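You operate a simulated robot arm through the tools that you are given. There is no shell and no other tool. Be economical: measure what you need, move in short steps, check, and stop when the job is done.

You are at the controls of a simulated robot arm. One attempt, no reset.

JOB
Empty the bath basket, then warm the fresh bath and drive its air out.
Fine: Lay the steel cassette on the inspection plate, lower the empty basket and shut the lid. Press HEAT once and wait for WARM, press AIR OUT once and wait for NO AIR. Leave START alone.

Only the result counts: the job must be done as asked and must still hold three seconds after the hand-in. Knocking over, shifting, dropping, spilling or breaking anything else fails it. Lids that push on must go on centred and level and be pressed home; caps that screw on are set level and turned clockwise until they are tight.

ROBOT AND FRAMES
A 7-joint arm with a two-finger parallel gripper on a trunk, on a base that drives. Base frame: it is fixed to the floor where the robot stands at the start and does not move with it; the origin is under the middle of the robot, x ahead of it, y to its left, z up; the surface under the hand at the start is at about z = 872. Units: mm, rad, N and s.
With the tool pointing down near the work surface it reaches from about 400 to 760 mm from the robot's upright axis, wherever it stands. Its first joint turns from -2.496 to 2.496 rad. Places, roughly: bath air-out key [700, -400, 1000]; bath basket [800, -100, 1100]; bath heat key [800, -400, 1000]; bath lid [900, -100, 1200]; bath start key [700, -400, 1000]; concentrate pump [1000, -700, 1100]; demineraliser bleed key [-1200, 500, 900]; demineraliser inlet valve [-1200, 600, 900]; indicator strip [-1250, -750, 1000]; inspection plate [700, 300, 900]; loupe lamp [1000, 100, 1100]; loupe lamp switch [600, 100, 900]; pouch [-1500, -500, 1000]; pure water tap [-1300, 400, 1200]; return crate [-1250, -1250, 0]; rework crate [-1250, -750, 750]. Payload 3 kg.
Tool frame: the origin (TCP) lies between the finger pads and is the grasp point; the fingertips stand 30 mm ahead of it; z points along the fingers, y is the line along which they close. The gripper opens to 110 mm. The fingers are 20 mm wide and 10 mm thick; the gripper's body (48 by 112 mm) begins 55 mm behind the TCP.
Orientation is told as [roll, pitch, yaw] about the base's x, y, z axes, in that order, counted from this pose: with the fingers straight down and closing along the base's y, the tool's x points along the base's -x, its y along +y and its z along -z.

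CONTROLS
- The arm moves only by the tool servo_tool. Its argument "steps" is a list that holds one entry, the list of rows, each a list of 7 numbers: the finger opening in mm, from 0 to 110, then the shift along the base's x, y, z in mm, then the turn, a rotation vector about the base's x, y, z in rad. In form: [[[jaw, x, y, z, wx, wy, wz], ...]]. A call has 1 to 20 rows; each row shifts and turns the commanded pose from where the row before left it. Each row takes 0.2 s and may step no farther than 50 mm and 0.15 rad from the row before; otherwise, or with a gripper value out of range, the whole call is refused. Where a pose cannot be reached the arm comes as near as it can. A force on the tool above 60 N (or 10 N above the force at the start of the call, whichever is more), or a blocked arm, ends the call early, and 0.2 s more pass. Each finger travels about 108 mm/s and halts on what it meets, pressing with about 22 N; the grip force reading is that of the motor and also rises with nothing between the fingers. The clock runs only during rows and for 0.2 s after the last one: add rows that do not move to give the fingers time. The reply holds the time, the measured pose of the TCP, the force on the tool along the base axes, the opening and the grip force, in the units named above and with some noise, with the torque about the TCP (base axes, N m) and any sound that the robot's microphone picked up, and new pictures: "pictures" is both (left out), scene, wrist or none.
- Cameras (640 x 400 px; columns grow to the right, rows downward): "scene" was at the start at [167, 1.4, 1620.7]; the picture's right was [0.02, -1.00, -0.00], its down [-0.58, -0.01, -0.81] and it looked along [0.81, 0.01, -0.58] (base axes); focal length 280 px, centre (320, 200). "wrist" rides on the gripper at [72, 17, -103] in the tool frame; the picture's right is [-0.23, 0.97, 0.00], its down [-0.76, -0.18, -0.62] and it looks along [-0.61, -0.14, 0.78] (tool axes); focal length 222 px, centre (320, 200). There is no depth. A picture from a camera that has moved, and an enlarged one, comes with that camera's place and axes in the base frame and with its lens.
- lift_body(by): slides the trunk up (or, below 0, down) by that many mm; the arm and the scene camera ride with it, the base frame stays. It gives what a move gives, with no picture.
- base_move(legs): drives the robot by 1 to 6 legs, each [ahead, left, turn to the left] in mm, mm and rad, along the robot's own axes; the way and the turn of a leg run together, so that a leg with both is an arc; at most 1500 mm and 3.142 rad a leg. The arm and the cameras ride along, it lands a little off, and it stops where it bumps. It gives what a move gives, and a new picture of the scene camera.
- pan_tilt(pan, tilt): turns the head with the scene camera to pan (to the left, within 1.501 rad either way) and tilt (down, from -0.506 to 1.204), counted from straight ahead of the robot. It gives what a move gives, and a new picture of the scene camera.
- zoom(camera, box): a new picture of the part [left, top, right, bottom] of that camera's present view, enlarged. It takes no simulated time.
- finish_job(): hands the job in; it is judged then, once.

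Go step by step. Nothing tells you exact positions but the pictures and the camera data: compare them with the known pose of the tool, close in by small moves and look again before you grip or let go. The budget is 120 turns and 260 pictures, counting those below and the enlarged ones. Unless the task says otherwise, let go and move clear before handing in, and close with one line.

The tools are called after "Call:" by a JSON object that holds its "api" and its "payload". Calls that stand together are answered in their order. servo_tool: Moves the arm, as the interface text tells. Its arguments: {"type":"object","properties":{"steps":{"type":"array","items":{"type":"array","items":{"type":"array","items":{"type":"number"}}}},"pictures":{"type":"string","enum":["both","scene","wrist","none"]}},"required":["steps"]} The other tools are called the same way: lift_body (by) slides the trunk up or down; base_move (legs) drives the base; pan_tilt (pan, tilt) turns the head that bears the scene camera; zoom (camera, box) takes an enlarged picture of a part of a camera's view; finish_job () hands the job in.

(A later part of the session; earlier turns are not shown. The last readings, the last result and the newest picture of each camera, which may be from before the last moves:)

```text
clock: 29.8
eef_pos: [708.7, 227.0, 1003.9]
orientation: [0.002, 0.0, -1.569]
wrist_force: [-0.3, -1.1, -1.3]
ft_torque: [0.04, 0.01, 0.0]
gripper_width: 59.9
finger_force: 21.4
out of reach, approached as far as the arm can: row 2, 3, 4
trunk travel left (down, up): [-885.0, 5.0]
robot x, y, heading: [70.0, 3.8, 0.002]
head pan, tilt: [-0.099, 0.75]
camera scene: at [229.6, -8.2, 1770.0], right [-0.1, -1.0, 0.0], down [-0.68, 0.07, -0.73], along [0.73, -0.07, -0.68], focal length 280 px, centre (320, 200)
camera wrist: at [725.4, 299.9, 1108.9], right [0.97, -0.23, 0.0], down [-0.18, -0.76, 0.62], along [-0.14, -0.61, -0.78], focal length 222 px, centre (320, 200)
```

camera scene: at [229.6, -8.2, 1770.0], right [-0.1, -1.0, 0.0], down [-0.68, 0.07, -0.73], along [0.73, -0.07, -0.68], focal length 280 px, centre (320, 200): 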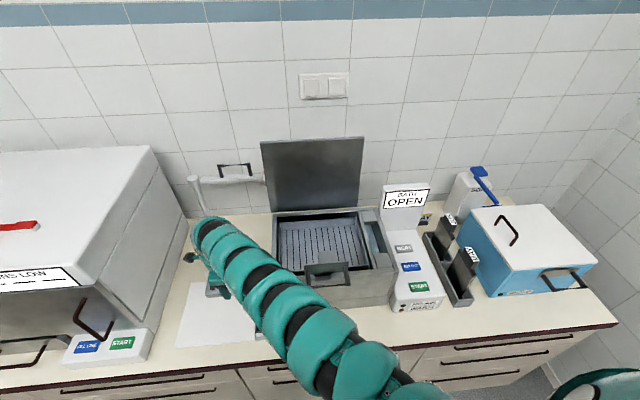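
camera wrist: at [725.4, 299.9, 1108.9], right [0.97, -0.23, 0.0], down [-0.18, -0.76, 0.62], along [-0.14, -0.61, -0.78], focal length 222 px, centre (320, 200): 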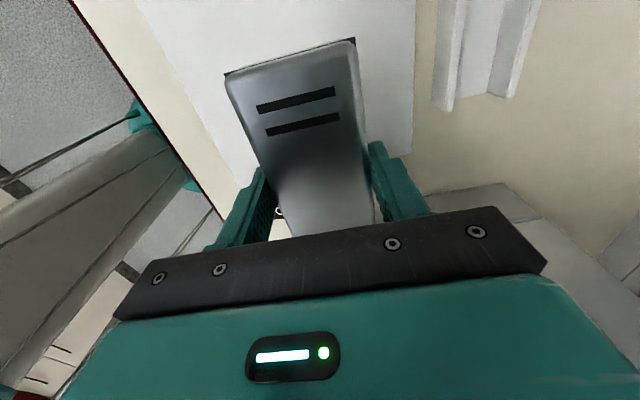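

Call:
{"api": "servo_tool", "payload": {"steps": [[[40, 0, 20, -10, 0, 0, 0], [40, 0, 20, -20, 0, 0, 0], [40, 0, 0, -30, 0, 0, 0], [40, 0, 0, -15, 0, 0, 0], [40, 0, 0, 0, 0, 0, 0]]]}}

Call:
{"api": "zoom", "payload": {"camera": "scene", "box": [160, 200, 380, 350]}}

```text
clock: 31.0
eef_pos: [685.7, 226.4, 954.1]
orientation: [0.0, -0.002, -1.568]
wrist_force: [0.2, -0.2, -2.5]
ft_torque: [0.03, 0.01, -0.03]
gripper_width: 60.0
finger_force: 22.6
out of reach, approached as far as the arm can: row 1, 2, 3
trunk travel left (down, up): [-885.0, 5.0]
robot x, y, heading: [62.9, 3.2, -0.001]
head pan, tilt: [-0.099, 0.75]
camera scene: at [230.3, -6.9, 1770.0], right [-0.1, -1.0, 0.0], down [-0.68, 0.07, -0.73], along [0.73, -0.07, -0.68], focal length 280 px, centre (320, 200)
camera wrist: at [702.2, 299.0, 1058.0], right [0.97, -0.23, 0.0], down [-0.18, -0.76, 0.62], along [-0.14, -0.61, -0.78], focal length 222 px, centre (320, 200)
```

scene: 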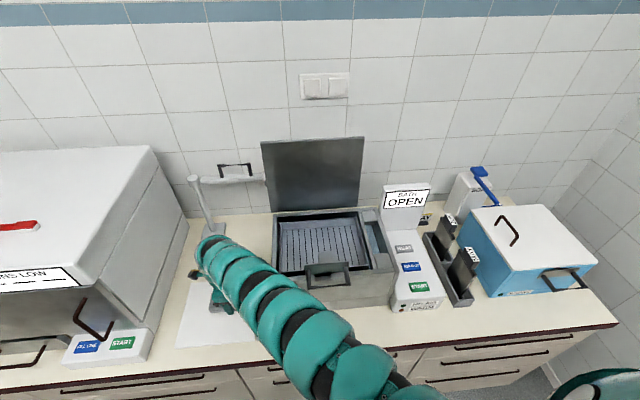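
wrist: 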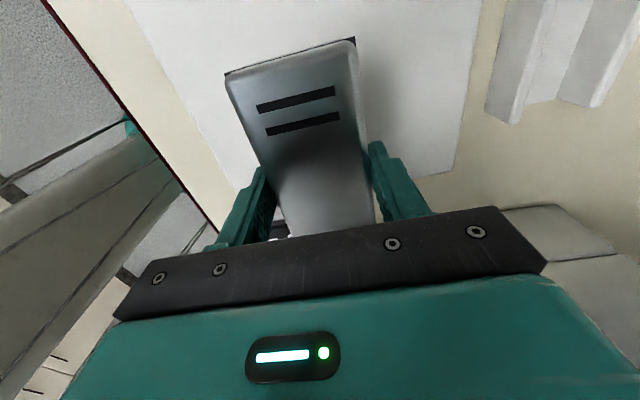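

```text
2.67 times, centred on (270, 275) of scene
camera zoom: at [230.3, -6.9, 1770.0], right [-0.1, -1.0, 0.0], down [-0.68, 0.07, -0.73], along [0.73, -0.07, -0.68], focal length 748 px, centre (453, 0)
```

zoom: 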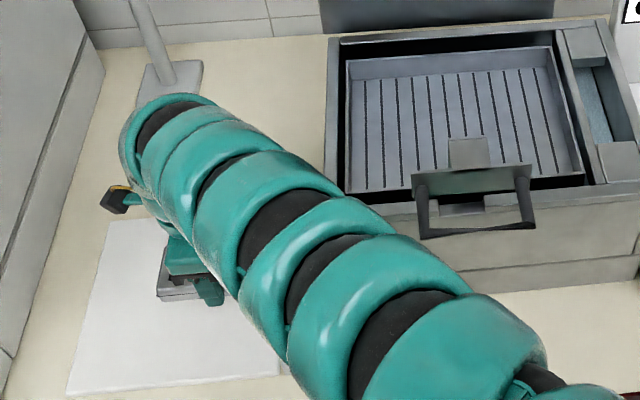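

The cassette would overhang the plate's right edge, so I shift the whole robot 48 mm to the left, then continue down.

Call:
{"api": "base_move", "payload": {"legs": [[0, 48, 0]]}}

Call:
{"api": "servo_tool", "payload": {"steps": [[[40, 5, 0, -10, 0, 0, 0], [40, 5, 0, -10, 0, 0, 0], [40, 0, 0, 0, 0, 0, 0]]]}}

Call:
{"api": "zoom", "payload": {"camera": "wrist", "box": [160, 0, 560, 250]}}

```text
clock: 31.9
eef_pos: [686.6, 275.4, 952.9]
orientation: [0.0, -0.001, -1.568]
wrist_force: [0.5, 0.9, -1.2]
ft_torque: [-0.05, 0.0, 0.0]
gripper_width: 59.6
finger_force: 21.8
trunk travel left (down, up): [-885.0, 5.0]
robot x, y, heading: [68.8, 48.9, 0.002]
head pan, tilt: [-0.099, 0.75]
camera scene: at [230.2, 43.7, 1770.0], right [-0.1, -1.0, 0.0], down [-0.68, 0.07, -0.73], along [0.73, -0.07, -0.68], focal length 280 px, centre (320, 200)
```

scene: 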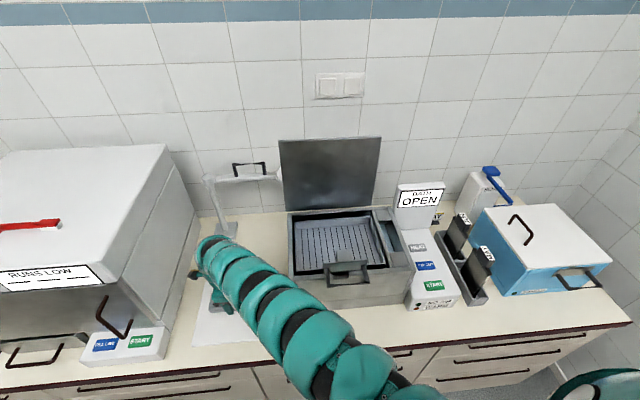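

```text
clock: 32.8
eef_pos: [684.9, 275.2, 953.7]
orientation: [-0.001, 0.001, -1.569]
wrist_force: [-0.3, -0.3, -2.1]
ft_torque: [0.0, 0.01, 0.03]
gripper_width: 60.0
finger_force: 22.0
out of reach, approached as far as the arm can: row 1, 2
trunk travel left (down, up): [-885.0, 5.0]
robot x, y, heading: [68.4, 48.0, 0.002]
head pan, tilt: [-0.099, 0.75]
camera scene: at [230.1, 40.1, 1769.9], right [-0.1, -1.0, 0.0], down [-0.68, 0.07, -0.73], along [0.73, -0.07, -0.68], focal length 280 px, centre (320, 200)
camera wrist: at [702.1, 346.6, 1058.3], right [0.97, -0.23, 0.0], down [-0.18, -0.76, 0.62], along [-0.14, -0.61, -0.78], focal length 222 px, centre (320, 200)
```

scene: 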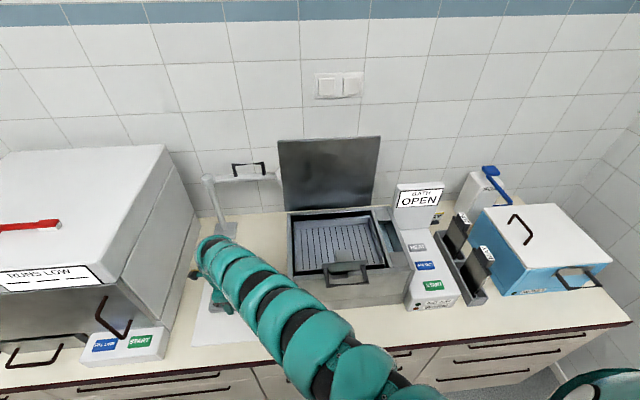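
wrist: 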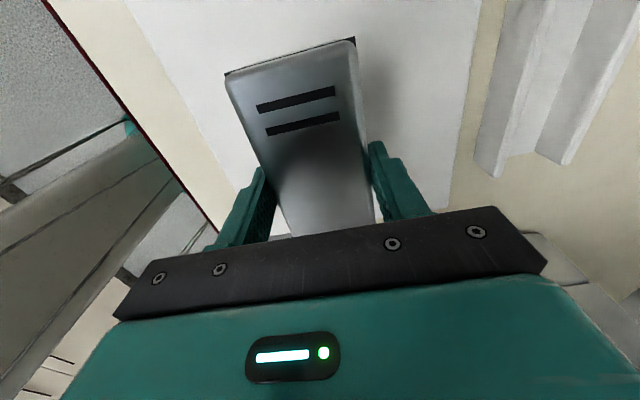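

```text
1.60 times, centred on (360, 125) of wrist
camera zoom: at [702.1, 346.6, 1058.3], right [0.97, -0.23, 0.0], down [-0.18, -0.76, 0.62], along [-0.14, -0.61, -0.78], focal length 355 px, centre (256, 320)
```

zoom: 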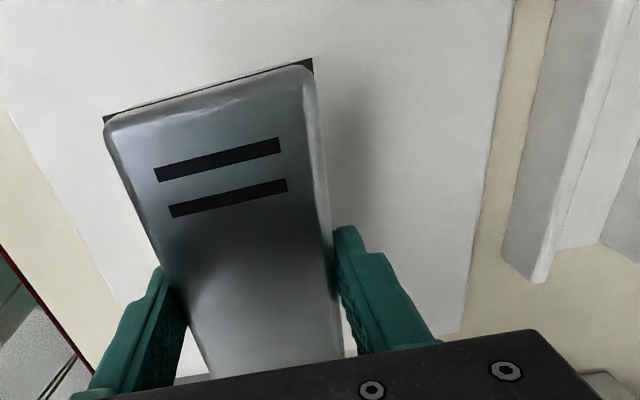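

The arm hits a joint limit going down, so I lower with the trunk instead (arm stays clear of the basket handle).

Call:
{"api": "lift_body", "payload": {"by": -30}}

Call:
{"api": "zoom", "payload": {"camera": "wrist", "box": [160, 0, 560, 250]}}

```text
clock: 33.5
eef_pos: [685.3, 274.8, 924.1]
orientation: [0.0, 0.0, -1.57]
wrist_force: [0.3, -0.3, -1.5]
ft_torque: [0.0, 0.05, 0.0]
gripper_width: 59.9
finger_force: 22.2
trunk travel left (down, up): [-855.0, 35.0]
robot x, y, heading: [71.0, 48.8, -0.001]
head pan, tilt: [-0.099, 0.75]
```

```text
1.60 times, centred on (360, 125) of wrist
camera zoom: at [701.9, 347.0, 1028.5], right [0.97, -0.23, 0.0], down [-0.18, -0.76, 0.62], along [-0.14, -0.61, -0.78], focal length 355 px, centre (256, 320)
```

zoom: 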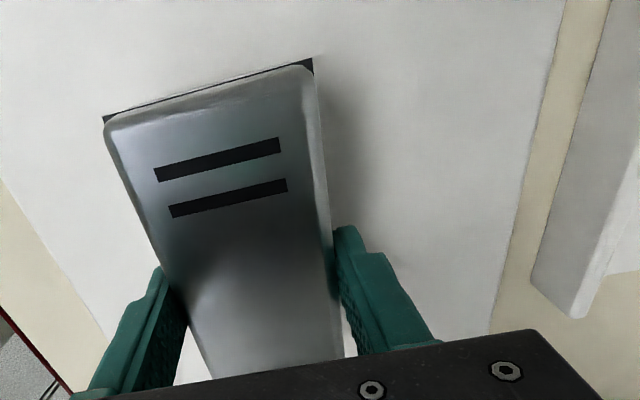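

Well inside the plate. Lower further in small trunk steps until contact.

Call:
{"api": "lift_body", "payload": {"by": -7}}

Call:
{"api": "lift_body", "payload": {"by": -3}}

Call:
{"api": "zoom", "payload": {"camera": "wrist", "box": [160, 0, 560, 250]}}

```text
clock: 34.1
eef_pos: [683.7, 274.0, 916.8]
orientation: [0.002, 0.001, -1.569]
wrist_force: [-0.7, 0.1, -2.2]
ft_torque: [-0.02, -0.01, 0.02]
gripper_width: 60.0
finger_force: 22.3
trunk travel left (down, up): [-848.0, 42.0]
robot x, y, heading: [67.6, 53.4, 0.001]
head pan, tilt: [-0.099, 0.75]
```

```text
clock: 34.6
eef_pos: [685.7, 274.0, 913.7]
orientation: [0.001, 0.001, -1.568]
wrist_force: [1.0, -0.2, -2.8]
ft_torque: [-0.01, 0.03, -0.01]
gripper_width: 60.0
finger_force: 21.3
trunk travel left (down, up): [-845.0, 45.0]
robot x, y, heading: [73.6, 48.5, -0.002]
head pan, tilt: [-0.099, 0.75]
```

```text
1.60 times, centred on (360, 125) of wrist
camera zoom: at [702.0, 347.0, 1018.3], right [0.97, -0.23, 0.0], down [-0.18, -0.76, 0.62], along [-0.14, -0.61, -0.78], focal length 355 px, centre (256, 320)
```

zoom: 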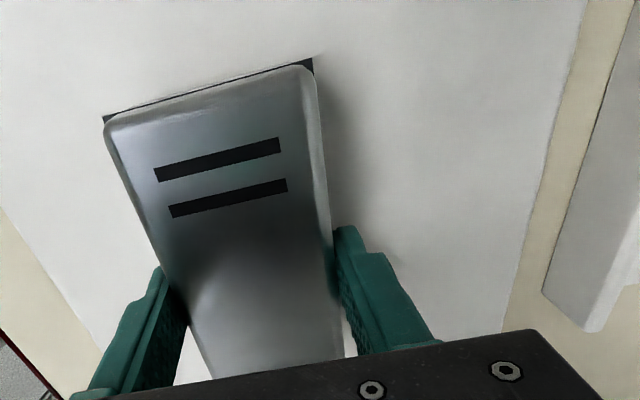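

Call:
{"api": "lift_body", "payload": {"by": -3}}

Call:
{"api": "lift_body", "payload": {"by": -2}}

Call:
{"api": "lift_body", "payload": {"by": -2}}

Call:
{"api": "zoom", "payload": {"camera": "wrist", "box": [160, 0, 560, 250]}}

```text
clock: 35.1
eef_pos: [686.2, 275.1, 911.1]
orientation: [0.0, 0.0, -1.57]
wrist_force: [0.1, 0.6, -2.5]
ft_torque: [0.01, -0.01, -0.03]
gripper_width: 59.8
finger_force: 21.5
trunk travel left (down, up): [-842.0, 48.0]
robot x, y, heading: [66.2, 46.1, -0.004]
head pan, tilt: [-0.099, 0.75]
```

```text
clock: 35.6
eef_pos: [684.9, 273.6, 908.4]
orientation: [0.001, 0.0, -1.57]
wrist_force: [0.9, 0.1, -3.5]
ft_torque: [-0.01, 0.03, -0.01]
gripper_width: 59.6
finger_force: 22.5
trunk travel left (down, up): [-840.0, 50.0]
robot x, y, heading: [66.8, 45.2, 0.002]
head pan, tilt: [-0.099, 0.75]
```

```text
clock: 36.1
eef_pos: [686.6, 273.7, 907.6]
orientation: [-0.001, 0.001, -1.568]
wrist_force: [0.5, -0.3, -2.5]
ft_torque: [-0.01, 0.0, 0.03]
gripper_width: 59.8
finger_force: 22.0
trunk travel left (down, up): [-838.0, 52.0]
robot x, y, heading: [70.0, 49.2, 0.001]
head pan, tilt: [-0.099, 0.75]
```

```text
1.60 times, centred on (360, 125) of wrist
camera zoom: at [702.1, 347.0, 1011.3], right [0.97, -0.23, 0.0], down [-0.18, -0.76, 0.62], along [-0.14, -0.61, -0.78], focal length 355 px, centre (256, 320)
```

zoom: 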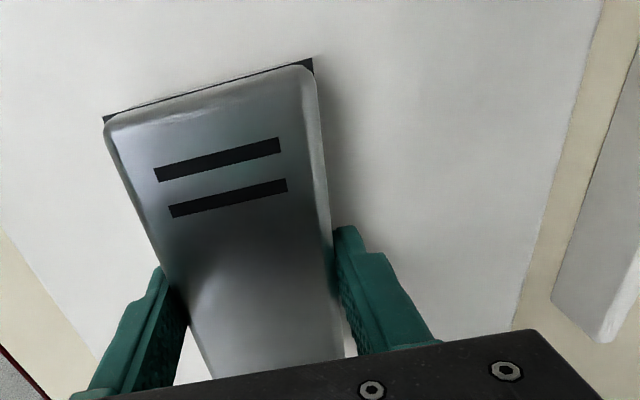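

Call:
{"api": "lift_body", "payload": {"by": -1.5}}

Call:
{"api": "lift_body", "payload": {"by": -1.5}}

Call:
{"api": "zoom", "payload": {"camera": "wrist", "box": [160, 0, 560, 250]}}

```text
clock: 36.6
eef_pos: [685.8, 273.6, 905.4]
orientation: [-0.001, 0.001, -1.57]
wrist_force: [0.0, -0.5, -3.0]
ft_torque: [-0.01, 0.02, 0.01]
gripper_width: 59.7
finger_force: 22.2
trunk travel left (down, up): [-837.0, 53.0]
robot x, y, heading: [70.4, 48.4, -0.002]
head pan, tilt: [-0.099, 0.75]
```

```text
clock: 37.2
eef_pos: [686.4, 274.1, 904.8]
orientation: [-0.002, 0.001, -1.568]
wrist_force: [-0.2, -1.2, 1.6]
ft_torque: [0.22, 0.1, -0.02]
gripper_width: 59.6
finger_force: 22.0
trunk travel left (down, up): [-835.0, 55.0]
robot x, y, heading: [63.9, 48.1, -0.0]
head pan, tilt: [-0.099, 0.75]
```

```text
1.60 times, centred on (360, 125) of wrist
camera zoom: at [702.1, 347.0, 1008.8], right [0.97, -0.23, 0.0], down [-0.18, -0.76, 0.62], along [-0.14, -0.61, -0.78], focal length 355 px, centre (256, 320)
```

zoom: 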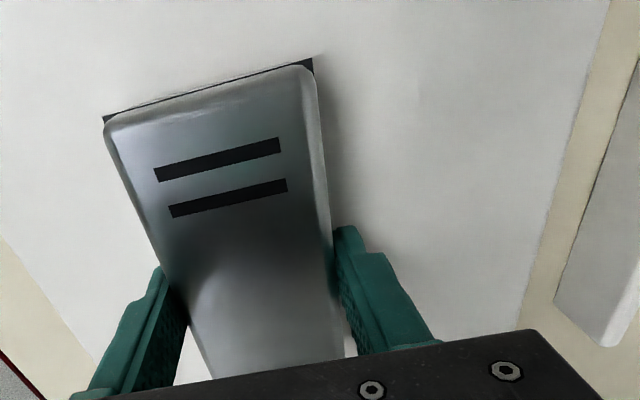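

Contact felt. Release and raise with the trunk.

Call:
{"api": "servo_tool", "payload": {"steps": [[[62, 0, 0, 0, 0, 0, 0], [66, 0, 0, 0, 0, 0, 0], [76, 0, 0, 0, 0, 0, 0], [84, 0, 0, 0, 0, 0, 0], [84, 0, 0, 0, 0, 0, 0]]], "pictures": "wrist"}}

Call:
{"api": "lift_body", "payload": {"by": 50}}

Call:
{"api": "zoom", "payload": {"camera": "wrist", "box": [0, 0, 640, 400]}}

```text
clock: 38.4
eef_pos: [685.6, 274.6, 904.4]
orientation: [0.0, 0.0, -1.568]
wrist_force: [-0.4, -0.1, 0.7]
ft_torque: [0.02, -0.01, 0.05]
gripper_width: 84.0
finger_force: 0.0
trunk travel left (down, up): [-835.0, 55.0]
robot x, y, heading: [67.0, 44.7, 0.003]
head pan, tilt: [-0.099, 0.75]
camera wrist: at [701.9, 346.9, 1008.4], right [0.97, -0.23, 0.0], down [-0.18, -0.76, 0.62], along [-0.14, -0.61, -0.78], focal length 222 px, centre (320, 200)
```

wrist: 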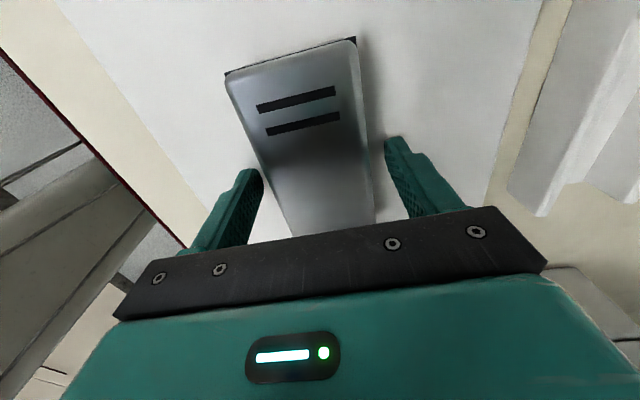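

```text
clock: 39.3
eef_pos: [686.0, 275.0, 953.1]
orientation: [0.0, 0.0, -1.569]
wrist_force: [0.1, 0.1, 0.3]
ft_torque: [-0.03, 0.0, 0.03]
gripper_width: 84.0
finger_force: 0.0
trunk travel left (down, up): [-885.0, 5.0]
robot x, y, heading: [68.7, 50.8, 0.004]
head pan, tilt: [-0.099, 0.75]
```

```text
1.00 times, centred on (320, 200) of wrist (not enlarged: the box is as wide or as high as the picture)
camera zoom: at [702.0, 346.9, 1058.3], right [0.97, -0.23, 0.0], down [-0.18, -0.76, 0.62], along [-0.14, -0.61, -0.78], focal length 222 px, centre (320, 200)
```

zoom: 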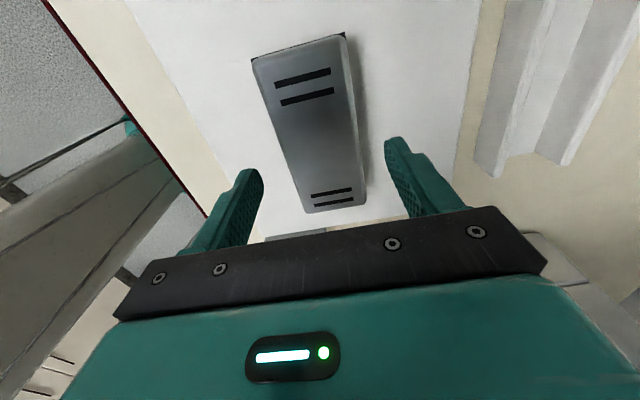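

The cassette lies flat on the plate. Now I raise the hand and back the base off to reach the basket handle (bar near x 593, y -9…-119, z 1133).

Call:
{"api": "servo_tool", "payload": {"steps": [[[84, 5, 2, 40, 0, 0, 0], [84, 10, 4, 40, 0, 0, 0], [84, 12, 4, 40, 0, 0, 0], [84, 12, 4, 40, 0, 0, 0], [84, 12, 4, 40, 0, 0, 0], [84, 10, 4, 40, 0, 0, 0], [84, 0, 0, 30, 0, 0, 0], [84, 0, 0, 0, 0, 0, 0]]], "pictures": "none"}}

Call:
{"api": "base_move", "payload": {"legs": [[-190, -20, 0]]}}

```text
clock: 41.1
eef_pos: [736.0, 289.8, 1204.2]
orientation: [0.001, -0.001, -1.569]
wrist_force: [0.1, 0.0, -0.6]
ft_torque: [-0.01, 0.01, 0.02]
gripper_width: 84.1
finger_force: 0.0
out of reach, approached as far as the arm can: row 5, 6
trunk travel left (down, up): [-885.0, 5.0]
robot x, y, heading: [68.7, 48.1, 0.001]
head pan, tilt: [-0.099, 0.75]
```

```text
clock: 42.6
eef_pos: [544.0, 269.9, 1203.8]
orientation: [0.001, 0.0, -1.567]
wrist_force: [0.6, -0.3, 0.6]
ft_torque: [0.0, -0.03, -0.01]
gripper_width: 83.9
finger_force: 0.1
trunk travel left (down, up): [-885.0, 5.0]
robot x, y, heading: [-121.5, 28.8, -0.004]
head pan, tilt: [-0.099, 0.75]
camera scene: at [37.6, 20.2, 1770.1], right [-0.1, -1.0, 0.0], down [-0.68, 0.07, -0.73], along [0.73, -0.07, -0.68], focal length 280 px, centre (320, 200)
```

scene: 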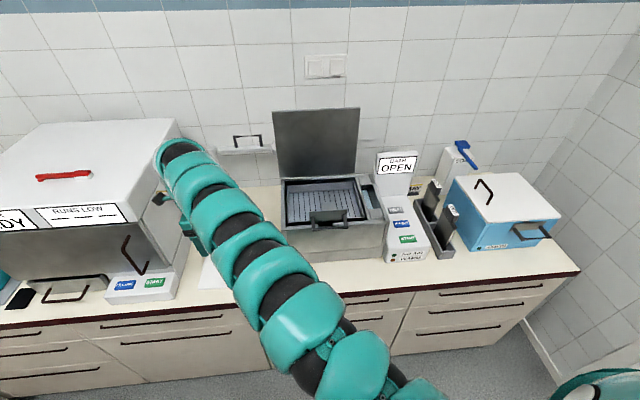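

Call:
{"api": "servo_tool", "payload": {"steps": [[[60, 12, -40, 5, 0, 0, 0], [60, 12, -40, 5, 0, 0, 0], [60, 10, -42, 0, 0, 0, 0], [60, 8, -42, 0, 0, 0, 0], [60, 6, -42, 0, 0, 0, 0], [60, 3, -42, 0, 0, 0, 0], [60, 0, -42, 0, 0, 0, 0], [60, -2, -42, 0, 0, 0, 0], [60, 0, 0, 0, 0, 0, 0]]]}}

```text
clock: 44.6
eef_pos: [593.4, -60.3, 1214.2]
orientation: [-0.001, -0.001, -1.567]
wrist_force: [-0.8, 0.4, 1.0]
ft_torque: [-0.03, 0.02, 0.0]
gripper_width: 59.9
finger_force: 0.0
trunk travel left (down, up): [-885.0, 5.0]
robot x, y, heading: [-122.1, 29.5, -0.003]
head pan, tilt: [-0.099, 0.75]
camera scene: at [38.9, 21.4, 1770.0], right [-0.1, -1.0, 0.0], down [-0.68, 0.07, -0.73], along [0.73, -0.07, -0.68], focal length 280 px, centre (320, 200)
camera wrist: at [609.6, 12.2, 1318.7], right [0.97, -0.22, 0.0], down [-0.18, -0.76, 0.62], along [-0.14, -0.61, -0.78], focal length 222 px, centre (320, 200)
```

scene: 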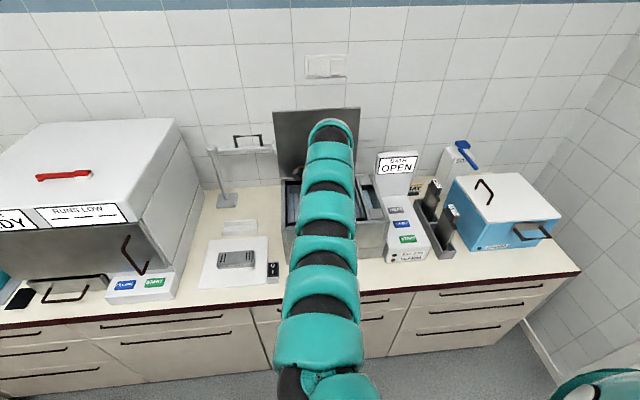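
wrist: 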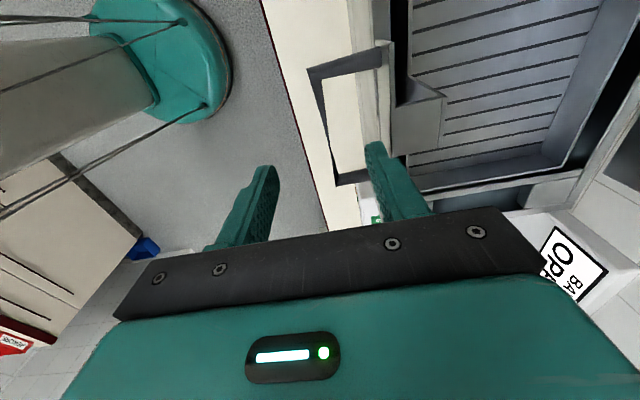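

The handle bar is at x≈597 between the fingers. I narrow the opening and descend to straddle the bar.

Call:
{"api": "servo_tool", "payload": {"steps": [[[46, 3, -4, -20, 0, 0, 0], [46, 0, 0, -20, 0, 0, 0], [46, 0, 0, -12, 0, 0, 0], [46, 0, 0, 0, 0, 0, 0]]], "pictures": "wrist"}}

```text
clock: 45.6
eef_pos: [596.2, -64.7, 1162.1]
orientation: [0.0, -0.001, -1.57]
wrist_force: [1.4, 0.3, 1.0]
ft_torque: [0.0, 0.0, -0.01]
gripper_width: 45.9
finger_force: 0.1
trunk travel left (down, up): [-885.0, 5.0]
robot x, y, heading: [-124.1, 28.5, -0.006]
head pan, tilt: [-0.099, 0.75]
camera wrist: at [613.0, 7.3, 1266.8], right [0.97, -0.23, 0.0], down [-0.18, -0.76, 0.62], along [-0.14, -0.61, -0.78], focal length 222 px, centre (320, 200)
```

wrist: 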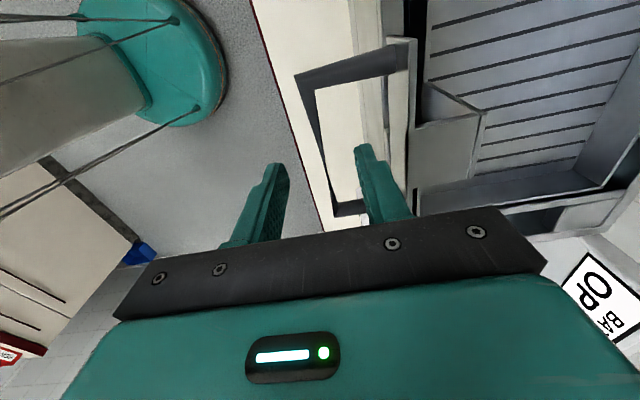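

Call:
{"api": "servo_tool", "payload": {"steps": [[[46, 1, 0, -14, 0, 0, 0], [46, 0, 0, -14, 0, 0, 0], [30, 0, 0, 0, 0, 0, 0], [15, 0, 0, 0, 0, 0, 0], [2, 0, 0, 0, 0, 0, 0], [2, 0, 0, 0, 0, 0, 0]]], "pictures": "wrist"}}

Call:
{"api": "zoom", "payload": {"camera": "wrist", "box": [240, 20, 500, 240]}}

```text
clock: 47.0
eef_pos: [597.5, -65.7, 1133.4]
orientation: [0.003, -0.001, -1.57]
wrist_force: [7.6, 0.8, 3.6]
ft_torque: [0.1, -0.09, -0.12]
gripper_width: 13.6
finger_force: 45.0
trunk travel left (down, up): [-885.0, 5.0]
robot x, y, heading: [-121.8, 27.3, 0.003]
head pan, tilt: [-0.099, 0.75]
camera wrist: at [614.8, 7.0, 1238.2], right [0.97, -0.23, 0.0], down [-0.18, -0.76, 0.62], along [-0.14, -0.61, -0.78], focal length 222 px, centre (320, 200)
```

wrist: 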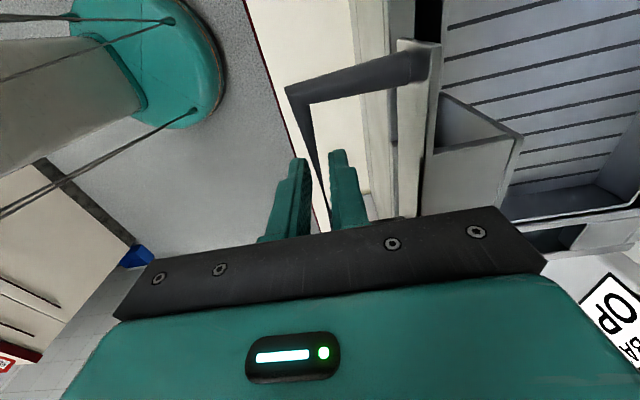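

```text
1.82 times, centred on (370, 130) of wrist
camera zoom: at [614.8, 7.0, 1238.2], right [0.97, -0.23, 0.0], down [-0.18, -0.76, 0.62], along [-0.14, -0.61, -0.78], focal length 404 px, centre (229, 327)
```

zoom: 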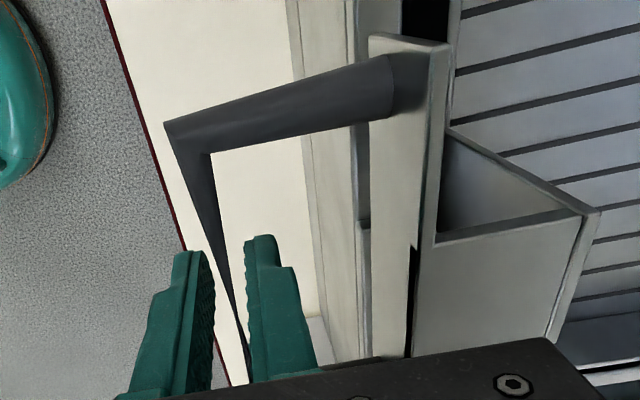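

The bar is gripped. Try lowering gently.

Call:
{"api": "servo_tool", "payload": {"steps": [[[2, 0, 0, -4, 0, 0, 0], [2, 0, 0, -4, 0, 0, 0], [2, 0, 0, -4, 0, 0, 0], [2, 0, 0, 0, 0, 0, 0]]], "pictures": "wrist"}}

```text
clock: 48.0
eef_pos: [598.6, -65.5, 1120.6]
orientation: [0.0, 0.0, -1.569]
wrist_force: [5.0, 0.6, 2.8]
ft_torque: [0.23, -0.05, -0.13]
gripper_width: 13.5
finger_force: 45.0
trunk travel left (down, up): [-885.0, 5.0]
robot x, y, heading: [-122.0, 27.4, 0.006]
head pan, tilt: [-0.099, 0.75]
camera wrist: at [614.9, 7.0, 1225.9], right [0.97, -0.23, 0.0], down [-0.18, -0.76, 0.62], along [-0.14, -0.61, -0.78], focal length 222 px, centre (320, 200)
```

wrist: 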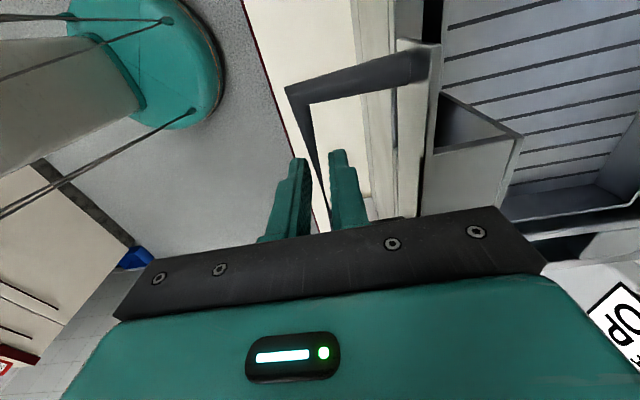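

The basket follows with little force. Continue lowering in small steps until it seats.

Call:
{"api": "servo_tool", "payload": {"steps": [[[2, 1, 0, -6, 0, 0, 0], [2, 0, 0, -6, 0, 0, 0], [2, 0, 0, -6, 0, 0, 0], [2, 0, 0, -6, 0, 0, 0], [2, 0, 0, -6, 0, 0, 0], [2, 0, 0, 0, 0, 0, 0]]]}}

```text
clock: 49.4
eef_pos: [598.2, -64.8, 1091.8]
orientation: [0.001, -0.001, -1.569]
wrist_force: [-4.5, 0.8, -0.9]
ft_torque: [-0.05, 0.09, -0.11]
gripper_width: 13.7
finger_force: 45.2
trunk travel left (down, up): [-885.0, 5.0]
robot x, y, heading: [-122.6, 29.0, 0.003]
head pan, tilt: [-0.099, 0.75]
camera scene: at [37.9, 20.4, 1770.0], right [-0.1, -1.0, 0.0], down [-0.68, 0.07, -0.73], along [0.73, -0.07, -0.68], focal length 280 px, centre (320, 200)
camera wrist: at [615.0, 7.0, 1196.1], right [0.97, -0.23, 0.0], down [-0.18, -0.76, 0.62], along [-0.14, -0.61, -0.78], focal length 222 px, centre (320, 200)
```

scene: 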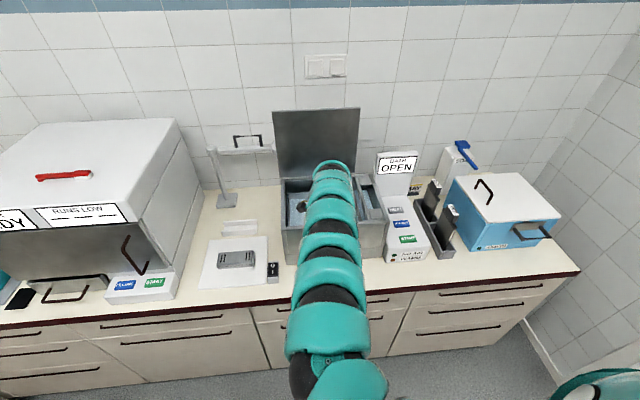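
wrist: 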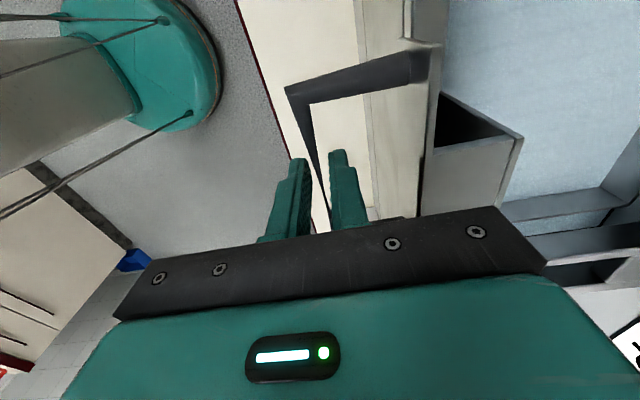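

Water is now covering the basket floor. Continue down.

Call:
{"api": "servo_tool", "payload": {"steps": [[[2, -1, 0, -6, 0, 0, 0], [2, 0, 0, -6, 0, 0, 0], [2, 0, 0, -6, 0, 0, 0], [2, 0, 0, -6, 0, 0, 0], [2, 0, 0, -6, 0, 0, 0], [2, 0, 0, 0, 0, 0, 0]]], "pictures": "wrist"}}

```text
clock: 50.8
eef_pos: [597.7, -65.4, 1061.1]
orientation: [-0.001, 0.002, -1.569]
wrist_force: [4.5, 1.2, 0.3]
ft_torque: [0.16, -0.07, -0.11]
gripper_width: 13.6
finger_force: 45.2
trunk travel left (down, up): [-885.0, 5.0]
robot x, y, heading: [-125.7, 27.9, -0.001]
head pan, tilt: [-0.099, 0.75]
camera wrist: at [615.1, 7.0, 1165.6], right [0.97, -0.23, 0.0], down [-0.18, -0.76, 0.62], along [-0.14, -0.61, -0.78], focal length 222 px, centre (320, 200)
```

wrist: 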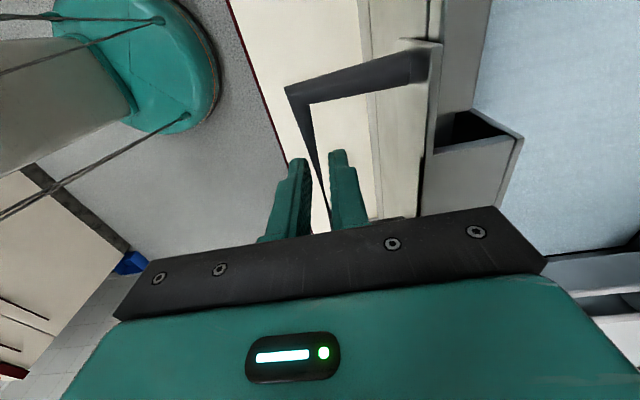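

Call:
{"api": "servo_tool", "payload": {"steps": [[[2, 0, 0, -4, 0, 0, 0], [2, 0, 0, -4, 0, 0, 0], [2, 0, 0, -4, 0, 0, 0], [2, 0, 0, -4, 0, 0, 0], [2, 0, 0, 0, 0, 0, 0]]], "pictures": "wrist"}}

```text
clock: 52.0
eef_pos: [598.6, -66.1, 1049.0]
orientation: [0.009, -0.001, -1.569]
wrist_force: [10.0, -0.8, 36.7]
ft_torque: [-0.56, -0.09, -0.06]
gripper_width: 13.5
finger_force: 44.9
trunk travel left (down, up): [-885.0, 5.0]
robot x, y, heading: [-127.1, 26.2, 0.0]
head pan, tilt: [-0.099, 0.75]
camera wrist: at [613.9, 7.0, 1154.1], right [0.97, -0.23, 0.01], down [-0.18, -0.76, 0.62], along [-0.13, -0.61, -0.78], focal length 222 px, centre (320, 200)
```

wrist: 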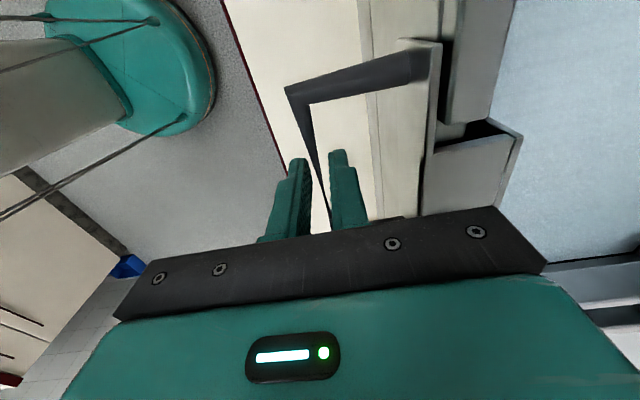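

The basket has seated (37 N). Relax, open and lift away.

Call:
{"api": "servo_tool", "payload": {"steps": [[[2, 0, 0, 3, 0, 0, 0], [15, 0, 0, 0, 0, 0, 0], [40, 0, 0, 0, 0, 0, 0], [40, 0, 0, 0, 0, 0, 0], [40, 0, 0, 20, 0, 0, 0], [40, 0, 0, 40, 0, 0, 0], [40, 0, 0, 40, 0, 0, 0], [40, 0, 0, 40, 0, 0, 0], [40, 0, 0, 0, 0, 0, 0]]], "pictures": "wrist"}}

```text
clock: 54.0
eef_pos: [597.6, -67.0, 1187.9]
orientation: [-0.001, 0.0, -1.569]
wrist_force: [0.4, 0.4, -0.2]
ft_torque: [-0.01, 0.03, 0.01]
gripper_width: 39.9
finger_force: 0.1
trunk travel left (down, up): [-885.0, 5.0]
robot x, y, heading: [-124.9, 30.1, 0.005]
head pan, tilt: [-0.099, 0.75]
camera wrist: at [614.8, 6.7, 1292.7], right [0.97, -0.23, 0.0], down [-0.18, -0.76, 0.62], along [-0.14, -0.61, -0.78], focal length 222 px, centre (320, 200)
```

wrist: 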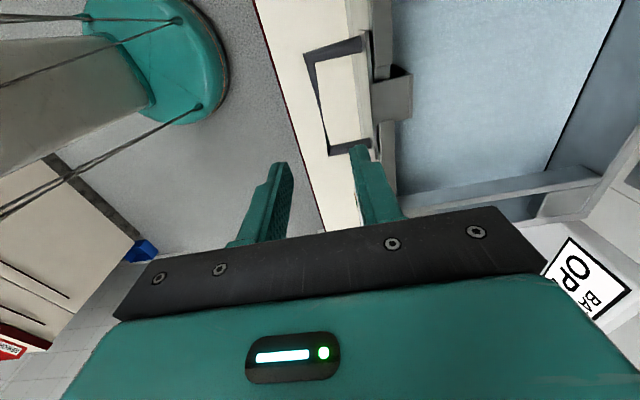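

The basket is down with its strap in the rim notch. Now for the lid (top edge ≈ x 917, z 1349): raise the hand and turn the tool back to yaw 0.

Call:
{"api": "servo_tool", "payload": {"steps": [[[20, 0, 0, 20, 0, 0, 0.15], [10, 0, 0, 20, 0, 0, 0.15], [0, 0, 0, 20, 0, 0, 0.15], [0, 0, 0, 20, 0, 0, 0.15], [0, 0, 0, 20, 0, 0, 0.15], [0, 0, 0, 20, 0, 0, 0.15], [0, 0, 0, 20, 0, 0, 0.15], [0, 0, 0, 20, 0, 0, 0.15], [0, 0, 0, 20, 0, 0, 0.15], [0, 0, 0, 20, 0, 0, 0.15], [0, 0, 0, 0, 0, 0, 0.07], [0, 0, 0, 0, 0, 0, 0]]]}}

```text
clock: 56.6
eef_pos: [611.4, -64.7, 1359.4]
orientation: [0.0, 0.0, 0.001]
wrist_force: [0.0, 0.1, 0.5]
ft_torque: [0.0, 0.02, 0.0]
gripper_width: 0.0
finger_force: 21.3
out of reach, approached as far as the arm can: row 9, 10
trunk travel left (down, up): [-885.0, 5.0]
robot x, y, heading: [-122.5, 27.5, -0.001]
head pan, tilt: [-0.099, 0.75]
camera scene: at [39.2, 20.0, 1769.9], right [-0.1, -1.0, 0.0], down [-0.68, 0.07, -0.73], along [0.73, -0.07, -0.68], focal length 280 px, centre (320, 200)
camera wrist: at [539.0, -47.6, 1463.4], right [0.23, 0.97, 0.0], down [0.76, -0.18, 0.62], along [0.61, -0.14, -0.78], focal length 222 px, centre (320, 200)
```

scene: 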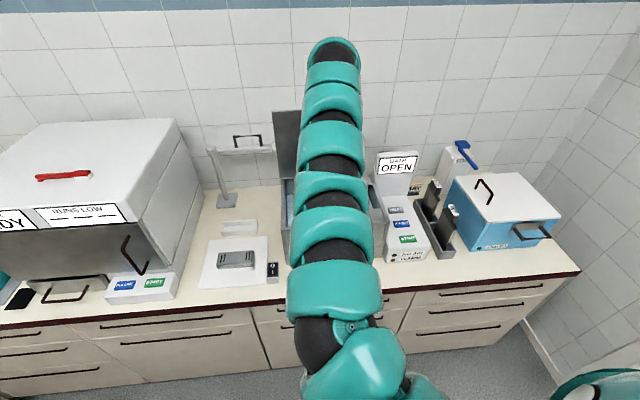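
wrist: 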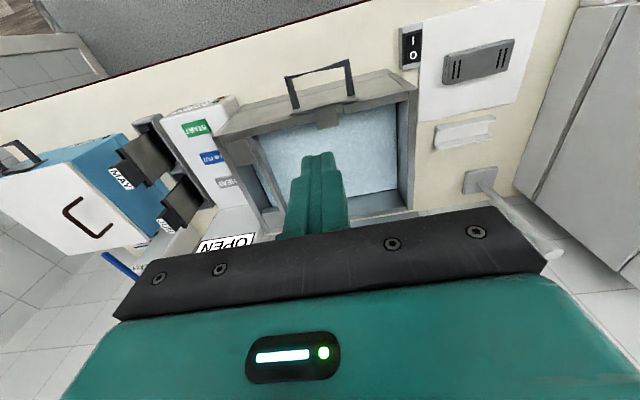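

Call:
{"api": "servo_tool", "payload": {"steps": [[[0, 0, 0, 10, 0, -0.15, 0], [0, 0, 0, 10, 0, -0.15, 0], [0, 0, 0, 10, 0, -0.15, 0], [0, 0, 0, 10, 0, -0.15, 0], [0, 0, 0, 0, 0, 0, 0]]], "pictures": "none"}}

Call:
{"api": "base_move", "payload": {"legs": [[230, 0, 0]]}}

Call:
{"api": "zoom", "payload": {"camera": "wrist", "box": [0, 0, 640, 400]}}

```text
clock: 57.8
eef_pos: [648.4, -56.4, 1403.1]
orientation: [0.005, -0.592, -0.012]
wrist_force: [0.4, 0.7, -0.8]
ft_torque: [-0.07, -0.03, -0.03]
gripper_width: 0.0
finger_force: 21.8
out of reach, approached as far as the arm can: row 3, 4
trunk travel left (down, up): [-885.0, 5.0]
robot x, y, heading: [-126.7, 32.4, -0.001]
head pan, tilt: [-0.099, 0.75]
```

```text
clock: 59.6
eef_pos: [879.5, -61.7, 1401.4]
orientation: [0.007, -0.588, -0.015]
wrist_force: [-0.1, 1.1, -0.3]
ft_torque: [0.0, -0.01, 0.0]
gripper_width: 0.1
finger_force: 21.7
trunk travel left (down, up): [-885.0, 5.0]
robot x, y, heading: [107.2, 27.9, 0.002]
head pan, tilt: [-0.099, 0.75]
camera scene: at [270.2, 20.2, 1769.9], right [-0.1, -0.99, 0.0], down [-0.68, 0.07, -0.73], along [0.73, -0.07, -0.68], focal length 280 px, centre (320, 200)
```

scene: 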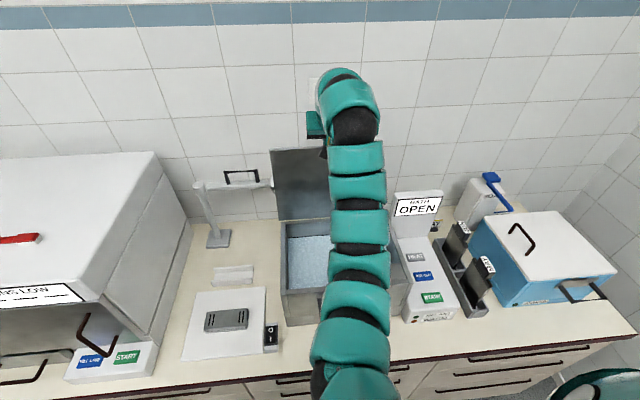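

```text
1.00 times, centred on (320, 200) of wrist (not enlarged: the box is as wide or as high as the picture)
camera zoom: at [761.8, -43.2, 1448.6], right [0.2, 0.97, 0.13], down [0.28, -0.19, 0.94], along [0.94, -0.15, -0.31], focal length 222 px, centre (320, 200)
```

zoom: 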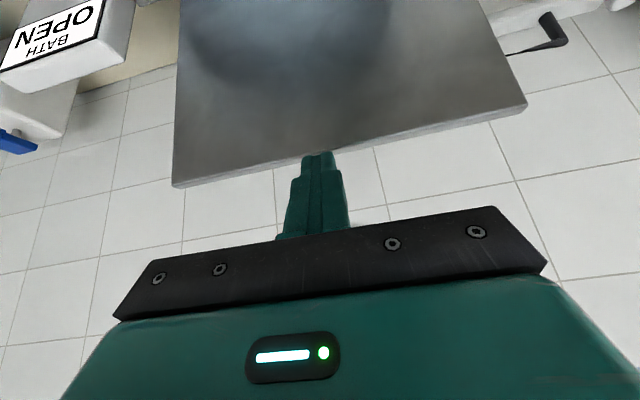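

The lid's top edge is at about x 917, z 1357, y −196…85. I reach over it with the tilted closed fingers.

Call:
{"api": "servo_tool", "payload": {"steps": [[[0, 10, 0, 5, 0, 0, 0], [0, 20, 0, 5, 0, 0, 0], [0, 20, 0, 0, 0, 0, 0], [0, 15, 0, 0, 0, 0, 0], [0, 0, 0, 0, 0, 0, 0]]]}}

```text
clock: 60.8
eef_pos: [943.2, -60.4, 1412.1]
orientation: [0.008, -0.588, -0.017]
wrist_force: [-0.5, 0.1, 0.2]
ft_torque: [-0.02, 0.03, -0.01]
gripper_width: 0.0
finger_force: 21.6
trunk travel left (down, up): [-885.0, 5.0]
robot x, y, heading: [109.6, 28.8, 0.004]
head pan, tilt: [-0.099, 0.75]
camera scene: at [268.6, 20.3, 1770.0], right [-0.1, -0.99, 0.0], down [-0.68, 0.07, -0.73], along [0.73, -0.07, -0.68], focal length 280 px, centre (320, 200)
camera wrist: at [825.3, -43.3, 1459.3], right [0.2, 0.97, 0.13], down [0.28, -0.19, 0.94], along [0.94, -0.15, -0.31], focal length 222 px, centre (320, 200)
```

scene: 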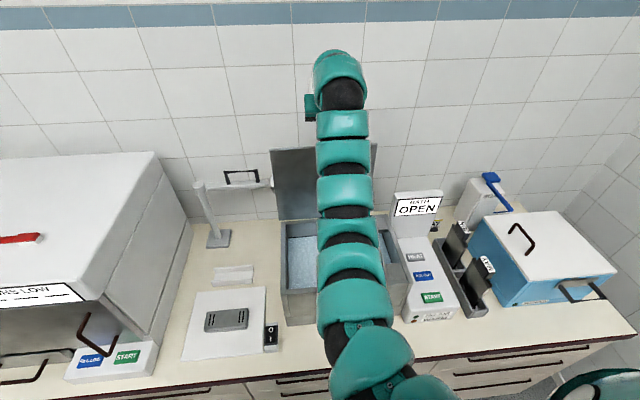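
wrist: 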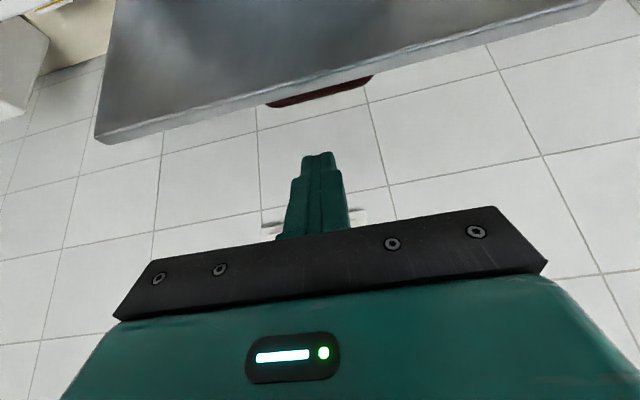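

There is a handle on the lid's outer (rear) side around y −95…−12, so I shift left to y≈20 before dipping behind the edge and pulling.

Call:
{"api": "servo_tool", "payload": {"steps": [[[0, 0, 40, 0, 0, 0, 0], [0, 0, 40, 0, 0, 0, 0], [0, 0, 0, -20, 0, 0, 0], [0, 0, 0, -20, 0, 0, 0], [0, 0, 0, -5, 0, 0, 0], [0, 0, 0, 0, 0, 0, 0]]]}}

```text
clock: 62.2
eef_pos: [945.1, 19.1, 1365.5]
orientation: [0.009, -0.59, -0.018]
wrist_force: [-0.1, -0.1, -0.6]
ft_torque: [-0.01, -0.02, 0.03]
gripper_width: 0.1
finger_force: 21.7
trunk travel left (down, up): [-885.0, 5.0]
robot x, y, heading: [108.3, 28.6, -0.003]
head pan, tilt: [-0.099, 0.75]
camera scene: at [269.1, 20.4, 1770.0], right [-0.1, -0.99, 0.0], down [-0.68, 0.07, -0.73], along [0.73, -0.07, -0.68], focal length 280 px, centre (320, 200)
camera wrist: at [826.4, 36.9, 1413.8], right [0.2, 0.97, 0.13], down [0.28, -0.19, 0.94], along [0.94, -0.15, -0.31], focal length 222 px, centre (320, 200)
```

scene: 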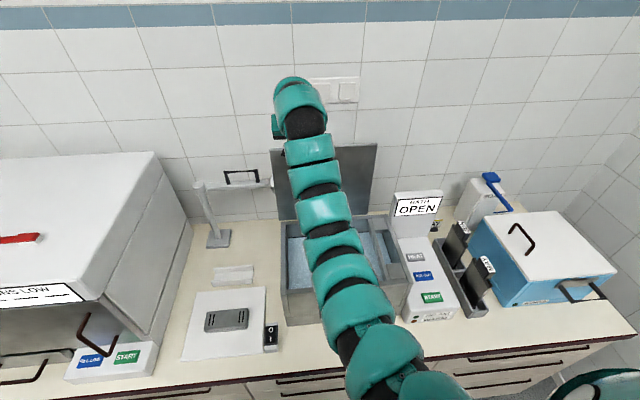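
wrist: 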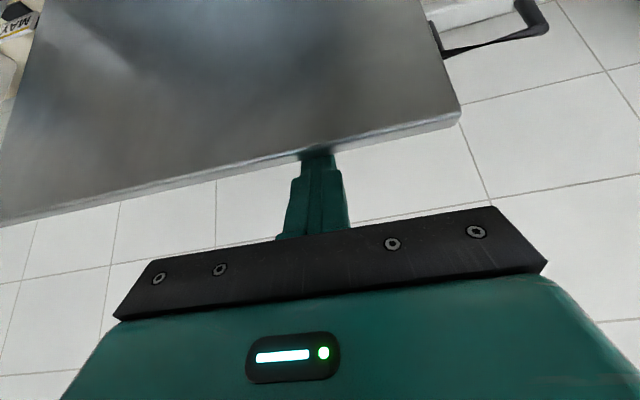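

The fingertips are now behind the lid's edge. Pull toward the robot.

Call:
{"api": "servo_tool", "payload": {"steps": [[[0, -10, 0, 0, 0, 0, 0], [0, -10, 0, 0, 0, 0, 0], [0, -10, 0, 0, 0, 0, 0], [0, -10, 0, 0, 0, 0, 0], [0, -10, 0, 0, 0, 0, 0], [0, 0, 0, 0, 0, 0, 0]]]}}

```text
clock: 63.6
eef_pos: [893.9, 18.9, 1367.3]
orientation: [0.008, -0.587, -0.016]
wrist_force: [-0.8, 0.5, -0.2]
ft_torque: [-0.01, 0.02, -0.03]
gripper_width: 0.1
finger_force: 22.3
trunk travel left (down, up): [-885.0, 5.0]
robot x, y, heading: [104.7, 23.9, -0.001]
head pan, tilt: [-0.099, 0.75]
camera scene: at [269.6, 20.0, 1769.9], right [-0.1, -1.0, 0.0], down [-0.68, 0.07, -0.73], along [0.73, -0.07, -0.68], focal length 280 px, centre (320, 200)
camera wrist: at [776.5, 37.2, 1414.1], right [0.2, 0.97, 0.13], down [0.28, -0.19, 0.94], along [0.94, -0.15, -0.31], focal length 222 px, centre (320, 200)
```

scene: 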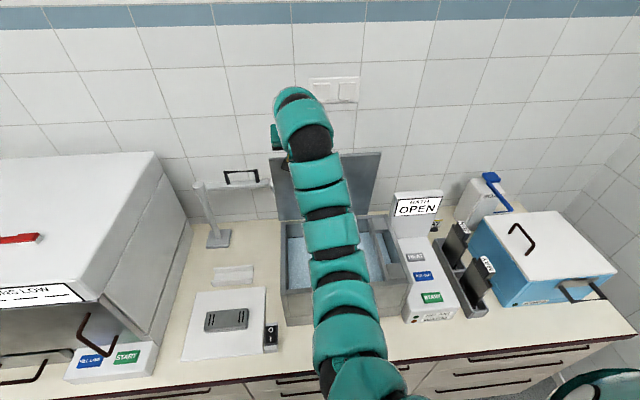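
wrist: 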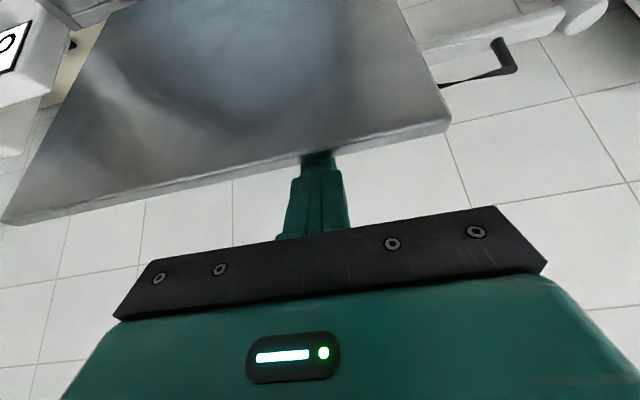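

The lid follows. Continue pulling forward and slightly down along its arc.

Call:
{"api": "servo_tool", "payload": {"steps": [[[0, -15, 0, -2, 0, 0, 0], [0, -15, 0, -3, 0, 0, 0], [0, -15, 0, -4, 0, 0, 0], [0, -15, 0, -5, 0, 0, 0], [0, 0, 0, 0, 0, 0, 0]]]}}

```text
clock: 64.8
eef_pos: [849.0, 22.2, 1348.0]
orientation: [0.008, -0.592, -0.017]
wrist_force: [-2.7, -0.9, 7.4]
ft_torque: [-0.04, 0.05, 0.03]
gripper_width: 0.1
finger_force: 22.4
out of reach, approached as far as the arm can: row 3, 4
trunk travel left (down, up): [-885.0, 5.0]
robot x, y, heading: [105.5, 30.1, 0.001]
head pan, tilt: [-0.099, 0.75]
camera scene: at [267.6, 20.0, 1770.2], right [-0.1, -1.0, 0.0], down [-0.68, 0.07, -0.73], along [0.73, -0.07, -0.68], focal length 280 px, centre (320, 200)
camera wrist: at [731.6, 40.0, 1394.0], right [0.2, 0.97, 0.13], down [0.28, -0.19, 0.94], along [0.94, -0.15, -0.31], focal length 222 px, centre (320, 200)
```

scene: 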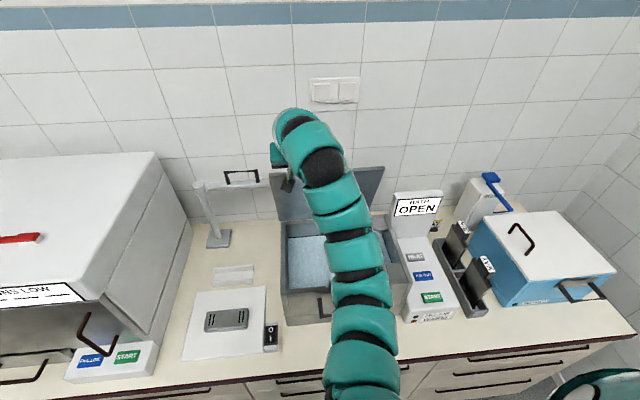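
wrist: 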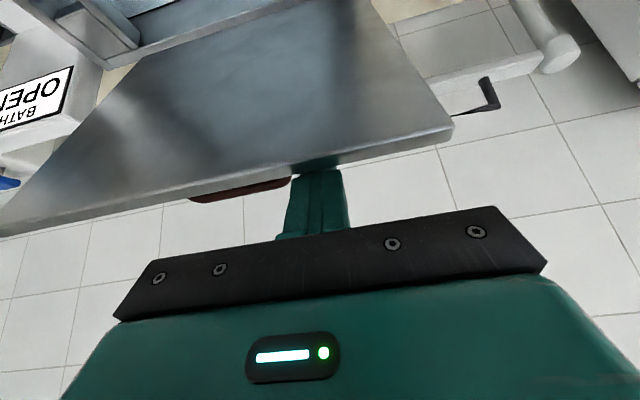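

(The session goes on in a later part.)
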